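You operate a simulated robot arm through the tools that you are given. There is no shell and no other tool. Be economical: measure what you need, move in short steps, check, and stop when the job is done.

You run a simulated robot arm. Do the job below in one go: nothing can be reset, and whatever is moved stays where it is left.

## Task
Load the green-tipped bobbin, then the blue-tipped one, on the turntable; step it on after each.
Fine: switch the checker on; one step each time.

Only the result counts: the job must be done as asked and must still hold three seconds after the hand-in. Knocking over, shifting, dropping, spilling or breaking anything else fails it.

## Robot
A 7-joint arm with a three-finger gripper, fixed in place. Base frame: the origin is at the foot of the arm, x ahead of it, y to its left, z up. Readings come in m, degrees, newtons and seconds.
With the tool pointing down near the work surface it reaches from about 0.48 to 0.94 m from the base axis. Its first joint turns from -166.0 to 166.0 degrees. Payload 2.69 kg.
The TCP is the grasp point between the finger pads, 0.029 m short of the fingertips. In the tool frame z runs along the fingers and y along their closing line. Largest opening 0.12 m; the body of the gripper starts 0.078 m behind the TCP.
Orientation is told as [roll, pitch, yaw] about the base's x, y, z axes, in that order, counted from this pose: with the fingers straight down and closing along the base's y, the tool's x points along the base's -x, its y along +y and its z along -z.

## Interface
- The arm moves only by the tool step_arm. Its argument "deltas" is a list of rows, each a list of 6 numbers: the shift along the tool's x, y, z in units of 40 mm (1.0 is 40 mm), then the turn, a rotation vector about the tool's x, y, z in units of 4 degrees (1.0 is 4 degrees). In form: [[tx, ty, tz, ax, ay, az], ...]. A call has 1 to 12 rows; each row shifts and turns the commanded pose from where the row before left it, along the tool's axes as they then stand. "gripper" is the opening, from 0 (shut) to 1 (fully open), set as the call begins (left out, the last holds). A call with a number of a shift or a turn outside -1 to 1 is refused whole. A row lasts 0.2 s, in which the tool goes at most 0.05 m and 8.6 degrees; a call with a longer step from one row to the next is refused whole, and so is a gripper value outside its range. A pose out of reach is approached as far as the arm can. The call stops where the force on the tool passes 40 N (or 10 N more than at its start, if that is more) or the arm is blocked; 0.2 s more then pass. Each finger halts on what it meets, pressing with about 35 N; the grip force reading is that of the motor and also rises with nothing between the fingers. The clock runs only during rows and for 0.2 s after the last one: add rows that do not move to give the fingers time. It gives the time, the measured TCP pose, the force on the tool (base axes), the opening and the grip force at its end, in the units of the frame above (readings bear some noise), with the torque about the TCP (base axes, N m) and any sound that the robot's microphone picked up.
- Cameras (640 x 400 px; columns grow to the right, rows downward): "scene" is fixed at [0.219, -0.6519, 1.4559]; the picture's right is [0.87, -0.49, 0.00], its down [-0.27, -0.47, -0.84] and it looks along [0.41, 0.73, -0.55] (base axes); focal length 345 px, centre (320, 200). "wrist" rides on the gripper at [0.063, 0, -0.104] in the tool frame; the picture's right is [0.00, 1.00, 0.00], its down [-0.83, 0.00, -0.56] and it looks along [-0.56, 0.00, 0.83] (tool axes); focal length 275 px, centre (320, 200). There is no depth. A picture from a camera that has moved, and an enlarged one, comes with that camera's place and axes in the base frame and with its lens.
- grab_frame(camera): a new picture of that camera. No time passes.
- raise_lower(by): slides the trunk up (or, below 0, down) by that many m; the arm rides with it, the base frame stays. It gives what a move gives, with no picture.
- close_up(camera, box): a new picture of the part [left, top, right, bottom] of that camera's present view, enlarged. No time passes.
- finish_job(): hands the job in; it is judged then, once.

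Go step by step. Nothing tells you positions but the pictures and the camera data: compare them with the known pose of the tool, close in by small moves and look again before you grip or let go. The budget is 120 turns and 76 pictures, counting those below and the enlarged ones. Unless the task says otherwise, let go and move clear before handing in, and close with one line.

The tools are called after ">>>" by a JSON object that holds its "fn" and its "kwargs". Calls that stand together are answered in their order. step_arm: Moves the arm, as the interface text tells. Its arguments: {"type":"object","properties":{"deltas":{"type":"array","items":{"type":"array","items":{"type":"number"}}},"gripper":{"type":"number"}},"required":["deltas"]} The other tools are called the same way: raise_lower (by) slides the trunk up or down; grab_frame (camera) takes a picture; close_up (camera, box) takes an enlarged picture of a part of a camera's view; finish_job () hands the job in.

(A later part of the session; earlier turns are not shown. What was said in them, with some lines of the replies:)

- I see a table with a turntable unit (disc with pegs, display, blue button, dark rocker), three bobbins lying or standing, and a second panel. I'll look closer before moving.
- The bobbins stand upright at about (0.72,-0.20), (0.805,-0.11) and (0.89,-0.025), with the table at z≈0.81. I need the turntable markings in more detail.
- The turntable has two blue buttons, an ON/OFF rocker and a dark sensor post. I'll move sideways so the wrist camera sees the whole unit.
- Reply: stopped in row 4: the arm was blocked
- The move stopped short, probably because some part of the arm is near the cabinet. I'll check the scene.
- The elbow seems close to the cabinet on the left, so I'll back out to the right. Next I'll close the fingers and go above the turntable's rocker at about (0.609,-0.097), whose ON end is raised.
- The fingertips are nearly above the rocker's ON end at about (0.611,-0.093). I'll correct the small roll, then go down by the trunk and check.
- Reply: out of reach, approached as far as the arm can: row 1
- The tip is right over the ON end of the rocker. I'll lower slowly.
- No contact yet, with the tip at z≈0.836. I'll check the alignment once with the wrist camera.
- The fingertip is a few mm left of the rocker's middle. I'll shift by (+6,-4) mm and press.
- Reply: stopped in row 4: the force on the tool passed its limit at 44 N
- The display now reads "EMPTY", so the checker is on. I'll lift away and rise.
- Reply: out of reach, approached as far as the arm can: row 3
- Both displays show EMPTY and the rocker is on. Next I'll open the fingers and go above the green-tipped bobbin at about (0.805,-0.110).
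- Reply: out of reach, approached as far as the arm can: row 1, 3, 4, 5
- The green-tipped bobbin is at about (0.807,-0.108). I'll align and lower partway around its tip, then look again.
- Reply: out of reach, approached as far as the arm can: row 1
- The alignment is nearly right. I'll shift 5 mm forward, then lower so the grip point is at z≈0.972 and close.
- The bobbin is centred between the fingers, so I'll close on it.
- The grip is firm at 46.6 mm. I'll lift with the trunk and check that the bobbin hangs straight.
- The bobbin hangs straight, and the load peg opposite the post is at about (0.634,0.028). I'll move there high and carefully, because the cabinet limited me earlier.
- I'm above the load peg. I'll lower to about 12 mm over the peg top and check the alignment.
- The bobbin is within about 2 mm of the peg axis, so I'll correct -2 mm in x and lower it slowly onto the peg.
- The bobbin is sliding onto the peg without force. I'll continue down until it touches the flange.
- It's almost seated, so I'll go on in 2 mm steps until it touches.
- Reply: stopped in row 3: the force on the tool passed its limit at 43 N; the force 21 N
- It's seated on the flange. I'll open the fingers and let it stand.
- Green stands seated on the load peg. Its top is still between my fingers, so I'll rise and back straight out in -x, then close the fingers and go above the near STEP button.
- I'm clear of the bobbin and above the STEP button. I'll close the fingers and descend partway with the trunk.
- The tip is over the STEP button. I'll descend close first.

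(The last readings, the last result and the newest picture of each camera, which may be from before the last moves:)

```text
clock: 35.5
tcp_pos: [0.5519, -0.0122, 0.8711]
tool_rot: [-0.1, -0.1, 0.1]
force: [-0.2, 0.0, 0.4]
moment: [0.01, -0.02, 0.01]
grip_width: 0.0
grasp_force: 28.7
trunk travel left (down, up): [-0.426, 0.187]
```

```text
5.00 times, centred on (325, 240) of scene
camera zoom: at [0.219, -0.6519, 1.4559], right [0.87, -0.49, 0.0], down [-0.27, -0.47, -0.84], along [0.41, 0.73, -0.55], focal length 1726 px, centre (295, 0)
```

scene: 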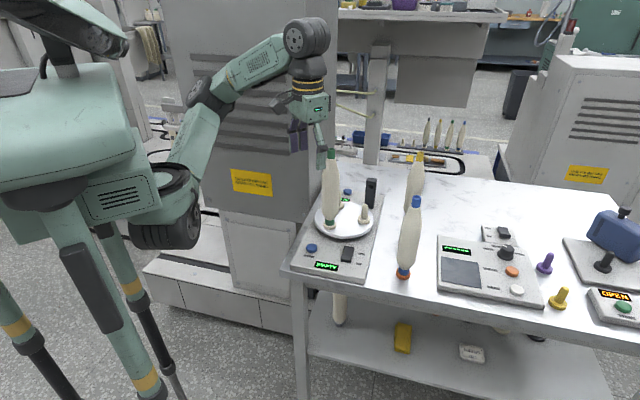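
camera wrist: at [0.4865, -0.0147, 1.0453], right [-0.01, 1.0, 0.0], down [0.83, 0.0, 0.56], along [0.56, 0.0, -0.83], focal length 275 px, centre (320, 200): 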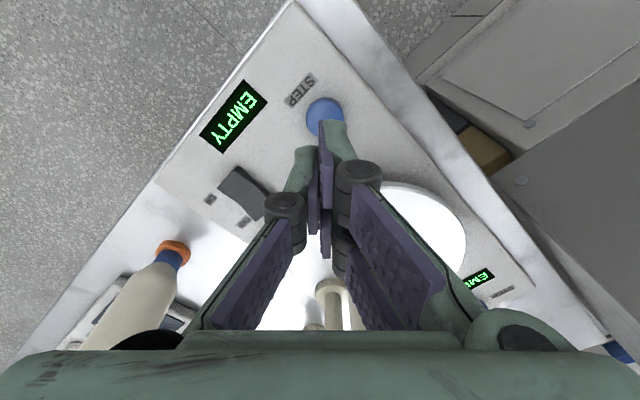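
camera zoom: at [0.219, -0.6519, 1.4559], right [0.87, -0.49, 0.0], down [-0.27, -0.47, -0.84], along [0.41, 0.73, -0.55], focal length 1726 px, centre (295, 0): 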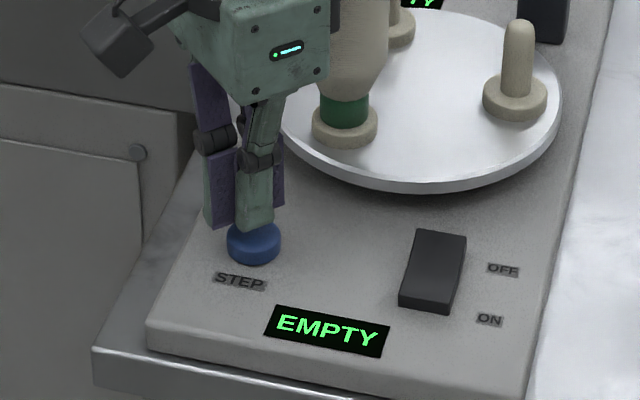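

The tip would land a few mm left of the button's centre, so I'll shift it and press once.

>>> {"fn": "step_arm", "kwargs": {"deltas": [[-0.1, -0.12, 0, 0, 0, 0], [0, 0, 0.12, 0, 0, 0], [0, 0, 0.08, 0, 0, 0], [0, 0, 0.08, 0, 0, 0], [0, 0, 0.08, 0, 0, 0], [0, 0, 0.08, 0, 0, 0]]}}

>>> {"fn": "close_up", "kwargs": {"camera": "scene", "box": [280, 160, 400, 290]}}

```text
clock: 36.9
tcp_pos: [0.5553, -0.0191, 0.8558]
tool_rot: [0.0, -0.1, 0.1]
force: [3.0, 1.1, 7.0]
moment: [0.02, -0.07, -0.02]
grip_width: 0.0056
grasp_force: 28.3
trunk travel left (down, up): [-0.426, 0.187]
heard: click
```

```text
3.08 times, centred on (340, 225) of scene
camera zoom: at [0.219, -0.6519, 1.4559], right [0.87, -0.49, 0.0], down [-0.27, -0.47, -0.84], along [0.41, 0.73, -0.55], focal length 1062 px, centre (258, 123)
```

zoom: 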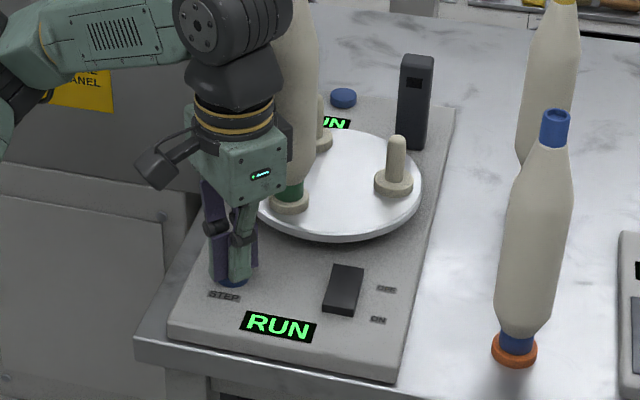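

It clicked and the display shows RUN. I'll lift straight up and watch the table turn.

>>> {"fn": "step_arm", "kwargs": {"deltas": [[0, 0, -0.4, 0, 0, 0], [0, 0, -0.6, 0, 0, 0], [0, 0, -0.6, 0, 0, 0], [0, 0, 0, 0, 0, 0], [0, 0, 0, 0, 0, 0]]}}

>>> {"fn": "close_up", "kwargs": {"camera": "scene", "box": [280, 130, 400, 290]}}

```text
clock: 38.1
tcp_pos: [0.5537, -0.0174, 0.9192]
tool_rot: [0.0, -0.1, -0.1]
force: [0.0, -0.1, -0.6]
moment: [-0.02, -0.02, -0.01]
grip_width: 0.0
grasp_force: 28.4
trunk travel left (down, up): [-0.426, 0.187]
```

```text
2.50 times, centred on (340, 210) of scene
camera zoom: at [0.219, -0.6519, 1.4559], right [0.87, -0.49, 0.0], down [-0.27, -0.47, -0.84], along [0.41, 0.73, -0.55], focal length 863 px, centre (270, 175)
```

zoom: 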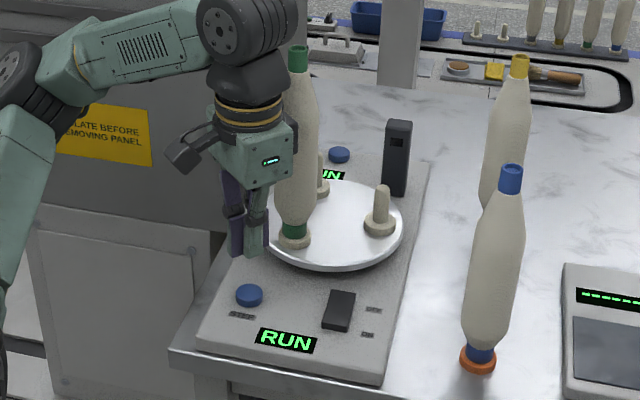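

The display says RUN but there's no rotation yet. I'll rise clear, letting time pass, and look again.

>>> {"fn": "raise_lower", "kwargs": {"by": 0.185}}

>>> {"fn": "close_up", "kwargs": {"camera": "scene", "box": [280, 130, 400, 290]}}

```text
clock: 40.2
tcp_pos: [0.555, -0.0172, 1.1044]
tool_rot: [0.0, 0.0, 0.2]
force: [0.2, -0.2, -0.4]
moment: [-0.01, 0.03, 0.0]
grip_width: 0.0
grasp_force: 28.5
trunk travel left (down, up): [-0.611, 0.002]
```

```text
2.50 times, centred on (340, 210) of scene
camera zoom: at [0.219, -0.6519, 1.4559], right [0.87, -0.49, 0.0], down [-0.27, -0.47, -0.84], along [0.41, 0.73, -0.55], focal length 863 px, centre (270, 175)
```

zoom: 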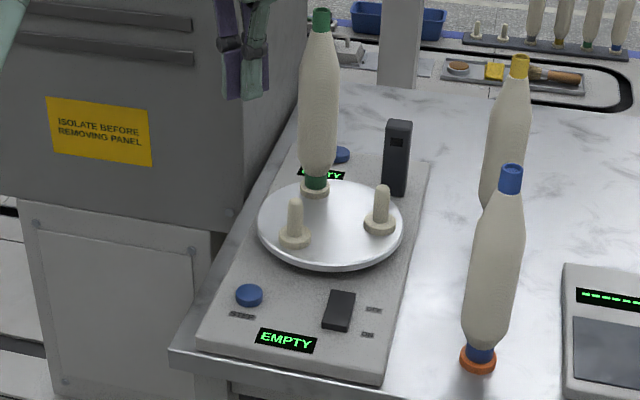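

The table stepped once, carrying green to the far-left station and leaving the load peg free. Next I'll open the fingers and go above the blue-tipped bobbin at about (0.718,-0.197).

>>> {"fn": "step_arm", "kwargs": {"deltas": [[0, -0.75, 0, 0, 0, 0], [-0.8, -0.75, 0, 0, 0, 0], [-0.8, -0.75, 0, 0, 0, 0], [-0.8, -0.75, 0, 0, 0, 0], [-0.8, -0.75, 0, 0, 0, 0], [-0.6, -0.7, 0, 0, 0, 0], [0, 0, 0, 0, 0, 0]], "gripper": 0.9}}

>>> {"fn": "grab_frame", "kwargs": {"camera": "wrist"}}

>>> {"fn": "close_up", "kwargs": {"camera": "scene", "box": [280, 90, 480, 290]}}

```text
clock: 41.8
tcp_pos: [0.7078, -0.1939, 1.1038]
tool_rot: [0.1, -0.1, 0.0]
force: [0.8, 0.4, -0.4]
moment: [0.01, -0.01, -0.02]
grip_width: 0.108
grasp_force: 0.0
trunk travel left (down, up): [-0.611, 0.002]
```

```text
30 pictures are left
camera wrist: at [0.6436, -0.1948, 1.2095], right [-0.01, 1.0, 0.0], down [0.83, 0.0, 0.56], along [0.56, 0.0, -0.83], focal length 275 px, centre (320, 200)
```

wrist: 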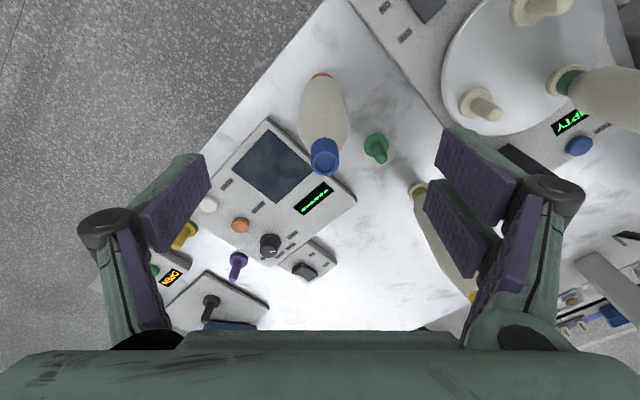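

```text
2.00 times, centred on (380, 190) of scene
camera zoom: at [0.219, -0.6519, 1.4559], right [0.87, -0.49, 0.0], down [-0.27, -0.47, -0.84], along [0.41, 0.73, -0.55], focal length 690 px, centre (200, 220)
```

zoom: 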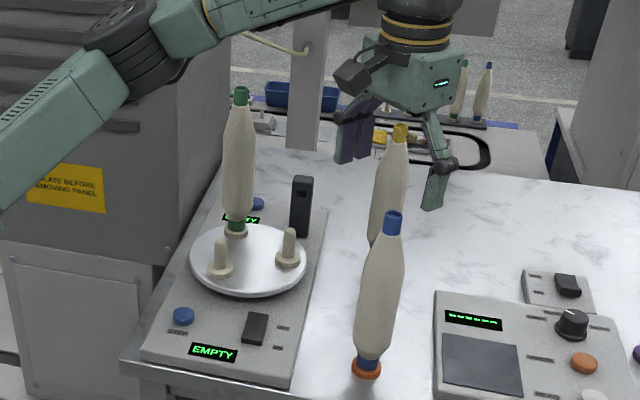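

Blue is at about (0.725,-0.193). I'll align and lower partway.

>>> {"fn": "step_arm", "kwargs": {"deltas": [[-0.43, 0.02, 0, 0, 0, 0], [0, 0, 0, 0, 0, 0]]}}

>>> {"fn": "raise_lower", "kwargs": {"by": -0.063}}

>>> {"fn": "grab_frame", "kwargs": {"camera": "wrist"}}

```text
clock: 42.4
tcp_pos: [0.7255, -0.1946, 1.1055]
tool_rot: [0.0, -0.1, -0.1]
force: [0.5, 0.5, -0.1]
moment: [0.04, -0.02, 0.0]
grip_width: 0.1078
grasp_force: 0.1
trunk travel left (down, up): [-0.611, 0.002]
```

```text
clock: 43.4
tcp_pos: [0.7255, -0.1944, 1.0411]
tool_rot: [0.1, 0.0, 0.0]
force: [0.5, 0.3, 0.3]
moment: [-0.01, 0.01, 0.02]
grip_width: 0.1081
grasp_force: 0.0
trunk travel left (down, up): [-0.548, 0.065]
```

```text
28 pictures are left
camera wrist: at [0.6609, -0.1942, 1.1478], right [-0.01, 1.0, 0.0], down [0.83, 0.0, 0.56], along [0.56, 0.0, -0.83], focal length 275 px, centre (320, 200)
```

wrist: 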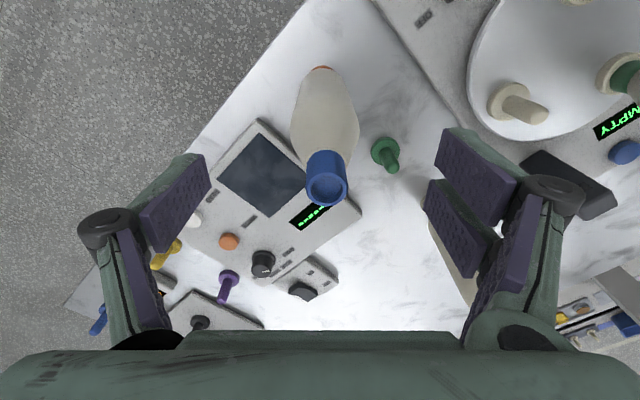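

I'll make a small correction of +1.5 mm in x and +2.5 mm in y, then lower to grip height and close.

>>> {"fn": "step_arm", "kwargs": {"deltas": [[-0.035, 0.065, 0, 0, 0, 0], [0, 0, 0, 0, 0, 0]]}}

>>> {"fn": "raise_lower", "kwargs": {"by": -0.069}}

>>> {"fn": "step_arm", "kwargs": {"deltas": [[0, 0, 0, 0, 0, 0], [0, 0, 0, 0, 0, 0], [0, 0, 0, 0, 0, 0], [0, 0, 0, 0, 0, 0], [0, 0, 0, 0, 0, 0], [0, 0, 0, 0, 0, 0], [0, 0, 0, 0, 0, 0]], "gripper": 0}}

>>> {"fn": "grab_frame", "kwargs": {"camera": "wrist"}}

```text
clock: 44.0
tcp_pos: [0.7273, -0.1921, 1.0415]
tool_rot: [-0.1, 0.0, -0.1]
force: [-0.5, 0.7, 0.0]
moment: [-0.02, -0.01, -0.03]
grip_width: 0.108
grasp_force: 0.1
trunk travel left (down, up): [-0.548, 0.065]
```

```text
clock: 45.1
tcp_pos: [0.7267, -0.1912, 0.9738]
tool_rot: [0.0, 0.0, 0.0]
force: [-0.9, -0.1, 0.0]
moment: [-0.03, 0.01, 0.0]
grip_width: 0.1082
grasp_force: 0.2
trunk travel left (down, up): [-0.479, 0.134]
```

```text
clock: 46.7
tcp_pos: [0.7263, -0.1922, 0.9737]
tool_rot: [0.1, -0.1, 0.1]
force: [0.2, 0.1, 0.2]
moment: [-0.05, -0.04, 0.02]
grip_width: 0.0466
grasp_force: 35.1
trunk travel left (down, up): [-0.479, 0.134]
```

```text
27 pictures are left
camera wrist: at [0.6627, -0.1919, 1.0787], right [-0.01, 1.0, 0.0], down [0.83, 0.0, 0.56], along [0.56, 0.0, -0.83], focal length 275 px, centre (320, 200)
```

wrist: 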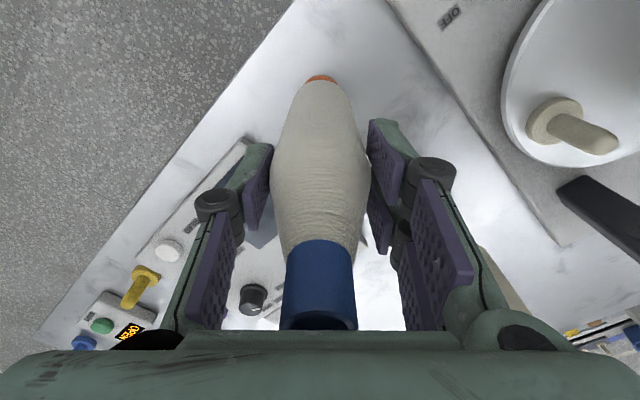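

Blue is gripped. I'll lift by the trunk and arm, then carry it to above the load peg.

>>> {"fn": "raise_lower", "kwargs": {"by": 0.132}}

>>> {"fn": "step_arm", "kwargs": {"deltas": [[0, 0, -0.4, 0, 0, 0], [0, 0, -0.35, 0, 0, 0], [0.334, 0.78, 0, 0, 0, 0], [0.334, 0.78, 0, 0, 0, 0], [0.334, 0.78, 0, 0, 0, 0], [0.334, 0.78, 0, 0, 0, 0], [0.334, 0.78, 0, 0, 0, 0], [0, 0, 0, 0, 0, 0]]}}

>>> {"fn": "close_up", "kwargs": {"camera": "scene", "box": [270, 60, 430, 260]}}

```text
clock: 48.3
tcp_pos: [0.7278, -0.1916, 1.1053]
tool_rot: [0.1, 0.0, 0.0]
force: [0.4, -1.0, -1.3]
moment: [-0.02, 0.0, -0.02]
grip_width: 0.0464
grasp_force: 35.9
trunk travel left (down, up): [-0.611, 0.002]
```

```text
clock: 50.1
tcp_pos: [0.6604, -0.0328, 1.1359]
tool_rot: [0.0, 0.0, 0.0]
force: [0.1, -0.5, -1.8]
moment: [-0.03, 0.03, 0.01]
grip_width: 0.0464
grasp_force: 35.2
trunk travel left (down, up): [-0.611, 0.002]
```

```text
2.00 times, centred on (350, 160) of scene
camera zoom: at [0.219, -0.6519, 1.4559], right [0.87, -0.49, 0.0], down [-0.27, -0.47, -0.84], along [0.41, 0.73, -0.55], focal length 690 px, centre (260, 280)
```

zoom: 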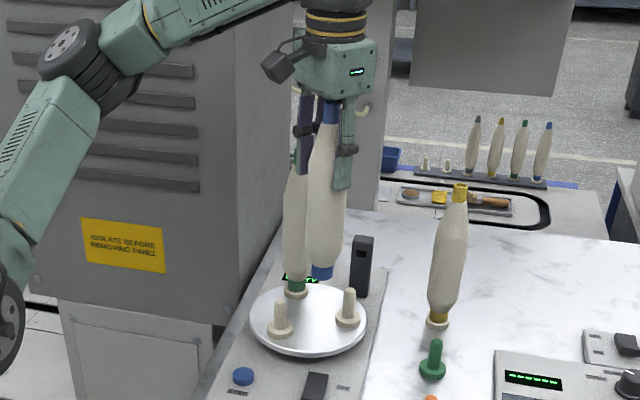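

It's moving cleanly, so I'll complete the move above the peg and lower to just over it.

>>> {"fn": "step_arm", "kwargs": {"deltas": [[0.35, 0.75, 0, 0, 0, 0], [0.34, 0.73, 0, 0, 0, 0], [0, 0, 0, 0, 0, 0]]}}

>>> {"fn": "raise_lower", "kwargs": {"by": -0.052}}

>>> {"fn": "close_up", "kwargs": {"camera": "scene", "box": [310, 160, 380, 240]}}

>>> {"fn": "close_up", "kwargs": {"camera": "wrist", "box": [240, 20, 400, 140]}}

```text
clock: 50.9
tcp_pos: [0.6325, 0.0271, 1.1356]
tool_rot: [0.0, 0.0, 0.0]
force: [-0.8, -0.8, -1.2]
moment: [0.0, 0.0, -0.01]
grip_width: 0.0466
grasp_force: 34.9
trunk travel left (down, up): [-0.611, 0.002]
```

```text
clock: 51.8
tcp_pos: [0.6323, 0.0263, 1.084]
tool_rot: [0.0, 0.0, 0.0]
force: [-0.3, 0.2, -1.3]
moment: [0.0, -0.05, 0.01]
grip_width: 0.0467
grasp_force: 34.8
trunk travel left (down, up): [-0.559, 0.054]
```

```text
5.00 times, centred on (345, 200) of scene
camera zoom: at [0.219, -0.6519, 1.4559], right [0.87, -0.49, 0.0], down [-0.27, -0.47, -0.84], along [0.41, 0.73, -0.55], focal length 1726 px, centre (195, 200)
```

zoom: 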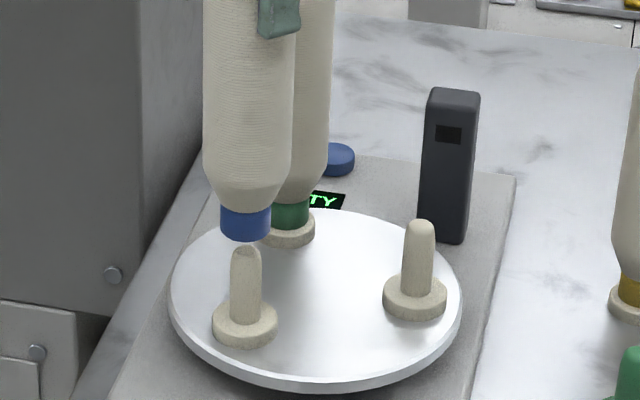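

```text
3.33 times, centred on (320, 80) of wrist
camera zoom: at [0.5687, 0.0262, 1.1887], right [-0.01, 1.0, 0.0], down [0.83, 0.0, 0.56], along [0.56, 0.0, -0.83], focal length 918 px, centre (320, 600)
```

zoom: 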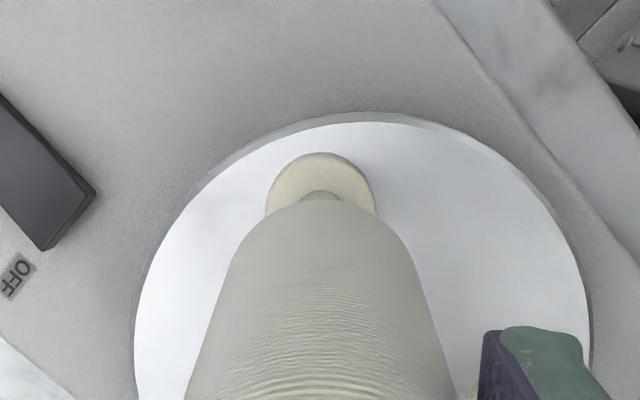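

It's aligned, so I'll slide the bobbin down over the peg.

>>> {"fn": "step_arm", "kwargs": {"deltas": [[0, 0, 0.1, 0, 0, 0], [0, 0, 0.1, 0, 0, 0], [0, 0, 0.1, 0, 0, 0], [0, 0, 0.1, 0, 0, 0], [0, 0, 0.1, 0, 0, 0], [0, 0, 0.1, 0, 0, 0], [0, 0, 0.12, 0, 0, 0], [0, 0, 0.12, 0, 0, 0], [0, 0, 0.12, 0, 0, 0], [0, 0, 0.12, 0, 0, 0], [0, 0, 0.12, 0, 0, 0], [0, 0, 0.12, 0, 0, 0]]}}

>>> {"fn": "close_up", "kwargs": {"camera": "scene", "box": [310, 160, 380, 240]}}

```text
clock: 54.4
tcp_pos: [0.6331, 0.0275, 1.0306]
tool_rot: [0.0, 0.0, 0.0]
force: [0.5, 0.7, -1.0]
moment: [-0.09, 0.0, 0.0]
grip_width: 0.0463
grasp_force: 34.9
trunk travel left (down, up): [-0.559, 0.054]
```

```text
5.00 times, centred on (345, 200) of scene
camera zoom: at [0.219, -0.6519, 1.4559], right [0.87, -0.49, 0.0], down [-0.27, -0.47, -0.84], along [0.41, 0.73, -0.55], focal length 1726 px, centre (195, 200)
```

zoom: 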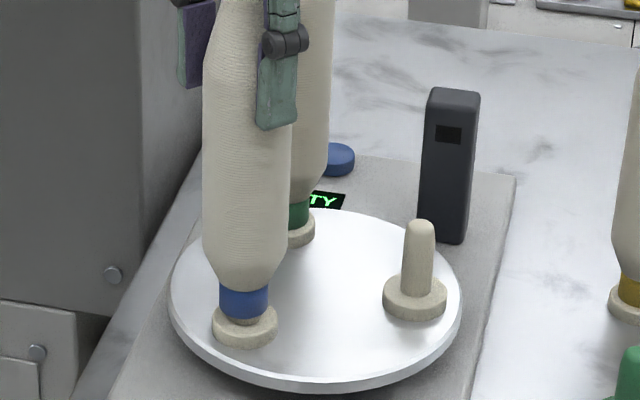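

It's almost down, so I'll take the last few mm until it touches.

>>> {"fn": "step_arm", "kwargs": {"deltas": [[0, 0, 0.06, 0, 0, 0], [0, 0, 0.06, 0, 0, 0], [0, 0, 0.05, 0, 0, 0], [0, 0, 0.05, 0, 0, 0], [0, 0, 0.05, 0, 0, 0]]}}

>>> {"fn": "close_up", "kwargs": {"camera": "scene", "box": [310, 160, 380, 240]}}

```text
clock: 55.6
tcp_pos: [0.6315, 0.0269, 1.0235]
tool_rot: [-0.1, -0.5, 0.1]
force: [5.6, -0.2, 38.5]
moment: [-0.05, -0.62, -0.02]
grip_width: 0.0466
grasp_force: 35.1
trunk travel left (down, up): [-0.559, 0.054]
```

```text
5.00 times, centred on (345, 200) of scene
camera zoom: at [0.219, -0.6519, 1.4559], right [0.87, -0.49, 0.0], down [-0.27, -0.47, -0.84], along [0.41, 0.73, -0.55], focal length 1726 px, centre (195, 200)
```

zoom: 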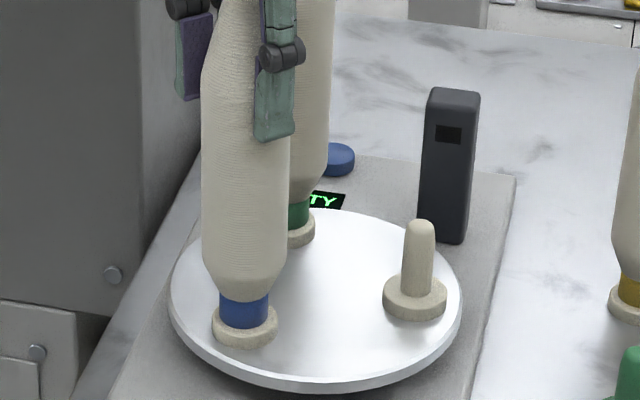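

It's seated. I'll ease the load, open, and withdraw upward.

>>> {"fn": "step_arm", "kwargs": {"deltas": [[0, 0, -0.08, 0, 0, 0], [0, 0, 0, 0, 0, 0]]}}

>>> {"fn": "step_arm", "kwargs": {"deltas": [[0, 0, 0, 0, 0, 0], [0, 0, 0, 0, 0, 0], [0, 0, 0, 0, 0, 0], [0, 0, 0, 0, 0, 0]], "gripper": 0.8}}

>>> {"fn": "raise_lower", "kwargs": {"by": 0.052}}

>>> {"fn": "step_arm", "kwargs": {"deltas": [[0, 0, -0.5, 0, 0, 0], [0, 0, -0.5, 0, 0, 0], [0, 0, -0.1, 0, 0, 0], [0.3, 0, 0, 0, 0, 0], [0.7, 0, 0, 0, 0, 0], [0.6, -0.3, 0, 0, 0, 0], [0.4, -0.7, 0, 0, 0, 0], [0, -0.05, 0, 0, 0, 0]]}}

>>> {"fn": "close_up", "kwargs": {"camera": "scene", "box": [260, 90, 420, 290]}}

```text
clock: 56.2
tcp_pos: [0.6316, 0.0275, 1.0231]
tool_rot: [-0.1, -0.1, 0.0]
force: [8.2, -0.5, 26.9]
moment: [-0.14, -0.92, -0.02]
grip_width: 0.0466
grasp_force: 35.4
trunk travel left (down, up): [-0.559, 0.054]
```

```text
clock: 57.2
tcp_pos: [0.6335, 0.027, 1.0233]
tool_rot: [0.0, 0.0, 0.0]
force: [-0.3, 0.6, 0.0]
moment: [0.0, 0.02, 0.0]
grip_width: 0.0961
grasp_force: 0.0
trunk travel left (down, up): [-0.559, 0.054]
```

```text
clock: 58.1
tcp_pos: [0.6337, 0.0273, 1.0734]
tool_rot: [-0.1, -0.1, 0.1]
force: [0.1, 0.8, -0.2]
moment: [0.02, 0.02, -0.03]
grip_width: 0.0961
grasp_force: 0.1
trunk travel left (down, up): [-0.611, 0.002]
```

```text
clock: 59.9
tcp_pos: [0.5525, -0.0154, 1.1185]
tool_rot: [0.0, 0.0, 0.0]
force: [-0.2, 0.1, -0.4]
moment: [-0.01, 0.01, 0.0]
grip_width: 0.0959
grasp_force: 0.1
trunk travel left (down, up): [-0.611, 0.002]
```

```text
2.00 times, centred on (340, 190) of scene
camera zoom: at [0.219, -0.6519, 1.4559], right [0.87, -0.49, 0.0], down [-0.27, -0.47, -0.84], along [0.41, 0.73, -0.55], focal length 690 px, centre (280, 220)
```

zoom: 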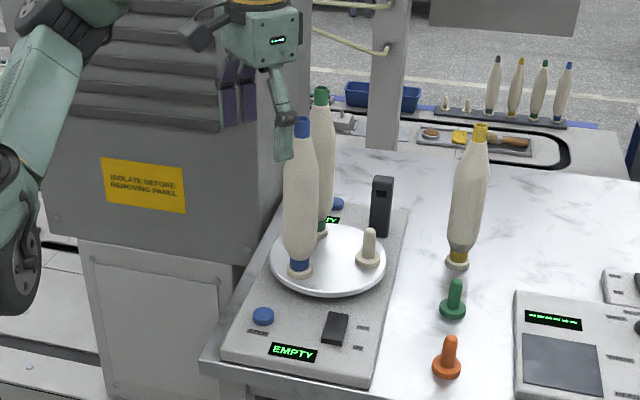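

Both bobbins are seated. Next I'll close the fingers, descend and press STEP once more at the same spot (0.555,-0.018).

>>> {"fn": "step_arm", "kwargs": {"deltas": [[-0.07, -0.08, 0, 0, 0, 0], [0, 0, 0, 0, 0, 0], [0, 0, 0, 0, 0, 0], [0, 0, 0, 0, 0, 0], [0, 0, 0, 0, 0, 0], [0, 0, 0, 0, 0, 0]], "gripper": 0}}

>>> {"fn": "raise_lower", "kwargs": {"by": -0.18}}

>>> {"fn": "step_arm", "kwargs": {"deltas": [[0, 0, 0.6, 0, 0, 0], [0, 0, 0.6, 0, 0, 0], [0, 0, 0.45, 0, 0, 0], [0, 0, 0, 0, 0, 0]]}}

>>> {"fn": "close_up", "kwargs": {"camera": "scene", "box": [280, 200, 370, 280]}}

```text
clock: 61.3
tcp_pos: [0.5548, -0.0181, 1.1167]
tool_rot: [0.0, 0.0, 0.0]
force: [0.0, -0.3, -0.2]
moment: [-0.01, 0.0, 0.0]
grip_width: 0.0002
grasp_force: 10.5
trunk travel left (down, up): [-0.611, 0.002]
```

```text
clock: 63.3
tcp_pos: [0.5556, -0.0183, 0.938]
tool_rot: [0.0, 0.0, 0.1]
force: [0.1, 0.0, 0.6]
moment: [0.0, 0.01, 0.02]
grip_width: 0.0001
grasp_force: 28.7
trunk travel left (down, up): [-0.431, 0.182]
```

```text
clock: 64.3
tcp_pos: [0.5534, -0.0186, 0.8735]
tool_rot: [-0.1, 0.1, 0.1]
force: [-0.7, 0.3, 0.6]
moment: [-0.03, 0.0, -0.01]
grip_width: 0.0001
grasp_force: 28.7
trunk travel left (down, up): [-0.431, 0.182]
```

```text
5.00 times, centred on (325, 240) of scene
camera zoom: at [0.219, -0.6519, 1.4559], right [0.87, -0.49, 0.0], down [-0.27, -0.47, -0.84], along [0.41, 0.73, -0.55], focal length 1726 px, centre (295, 0)
```

zoom: 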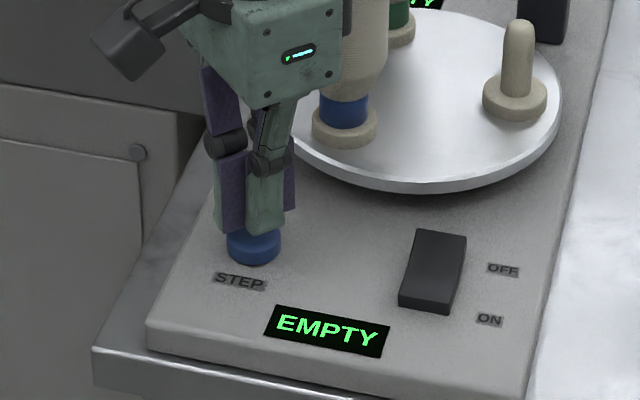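

It's aligned, so I'll press once and lift right after.

>>> {"fn": "step_arm", "kwargs": {"deltas": [[0, 0, 0.17, 0, 0, 0], [0, 0, 0.08, 0, 0, 0], [0, 0, 0.08, 0, 0, 0], [0, 0, 0.08, 0, 0, 0], [0, 0, 0.08, 0, 0, 0]]}}

```text
clock: 65.5
tcp_pos: [0.5554, -0.0183, 0.8548]
tool_rot: [-0.1, -0.1, 0.1]
force: [3.4, -4.7, 16.3]
moment: [-0.09, -0.08, 0.0]
grip_width: 0.006
grasp_force: 28.4
trunk travel left (down, up): [-0.431, 0.182]
heard: click
```

It clicked once. I'll lift straight up and let the table finish its step.

>>> {"fn": "step_arm", "kwargs": {"deltas": [[0, 0, -0.4, 0, 0, 0], [0, 0, -0.6, 0, 0, 0], [0, 0, -0.6, 0, 0, 0]]}}

>>> {"fn": "raise_lower", "kwargs": {"by": 0.18}}

>>> {"fn": "step_arm", "kwargs": {"deltas": [[0, -0.5, 0, 0, 0, 0], [0, -0.5, 0, 0, 0, 0], [0, 0, 0, 0, 0, 0], [0, 0, 0, 0, 0, 0], [0, 0, 0, 0, 0, 0]]}}

>>> {"fn": "close_up", "kwargs": {"camera": "scene", "box": [260, 110, 420, 290]}}

```text
clock: 66.3
tcp_pos: [0.5534, -0.0173, 0.9155]
tool_rot: [0.0, 0.0, 0.0]
force: [0.3, 0.7, 0.3]
moment: [0.02, 0.01, 0.0]
grip_width: 0.0
grasp_force: 29.0
trunk travel left (down, up): [-0.431, 0.182]
```

```text
clock: 68.3
tcp_pos: [0.5536, -0.017, 1.0956]
tool_rot: [0.0, -0.1, 0.1]
force: [-0.3, 0.5, 0.1]
moment: [0.02, 0.04, -0.01]
grip_width: 0.0
grasp_force: 28.4
trunk travel left (down, up): [-0.611, 0.002]
```

```text
clock: 69.5
tcp_pos: [0.553, -0.0549, 1.096]
tool_rot: [0.0, 0.0, 0.0]
force: [0.4, -0.6, 0.0]
moment: [-0.02, -0.03, -0.02]
grip_width: 0.0
grasp_force: 28.2
trunk travel left (down, up): [-0.611, 0.002]
```

```text
2.22 times, centred on (340, 200) of scene
camera zoom: at [0.219, -0.6519, 1.4559], right [0.87, -0.49, 0.0], down [-0.27, -0.47, -0.84], along [0.41, 0.73, -0.55], focal length 767 px, centre (276, 200)
```

zoom: 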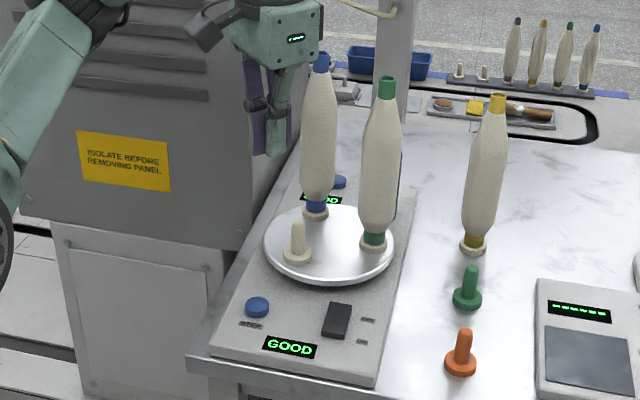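

The table has stepped again, both bobbins stand seated, and the checker reads GOOD. The arm is clear, so I'm handing in.

>>> {"fn": "finish_job", "kwargs": {}}

```text
The job is handed in.
```

The checker is on, and the green-tipped then the blue-tipped bobbin are loaded on the turntable with one step after each; the display reads GOOD.
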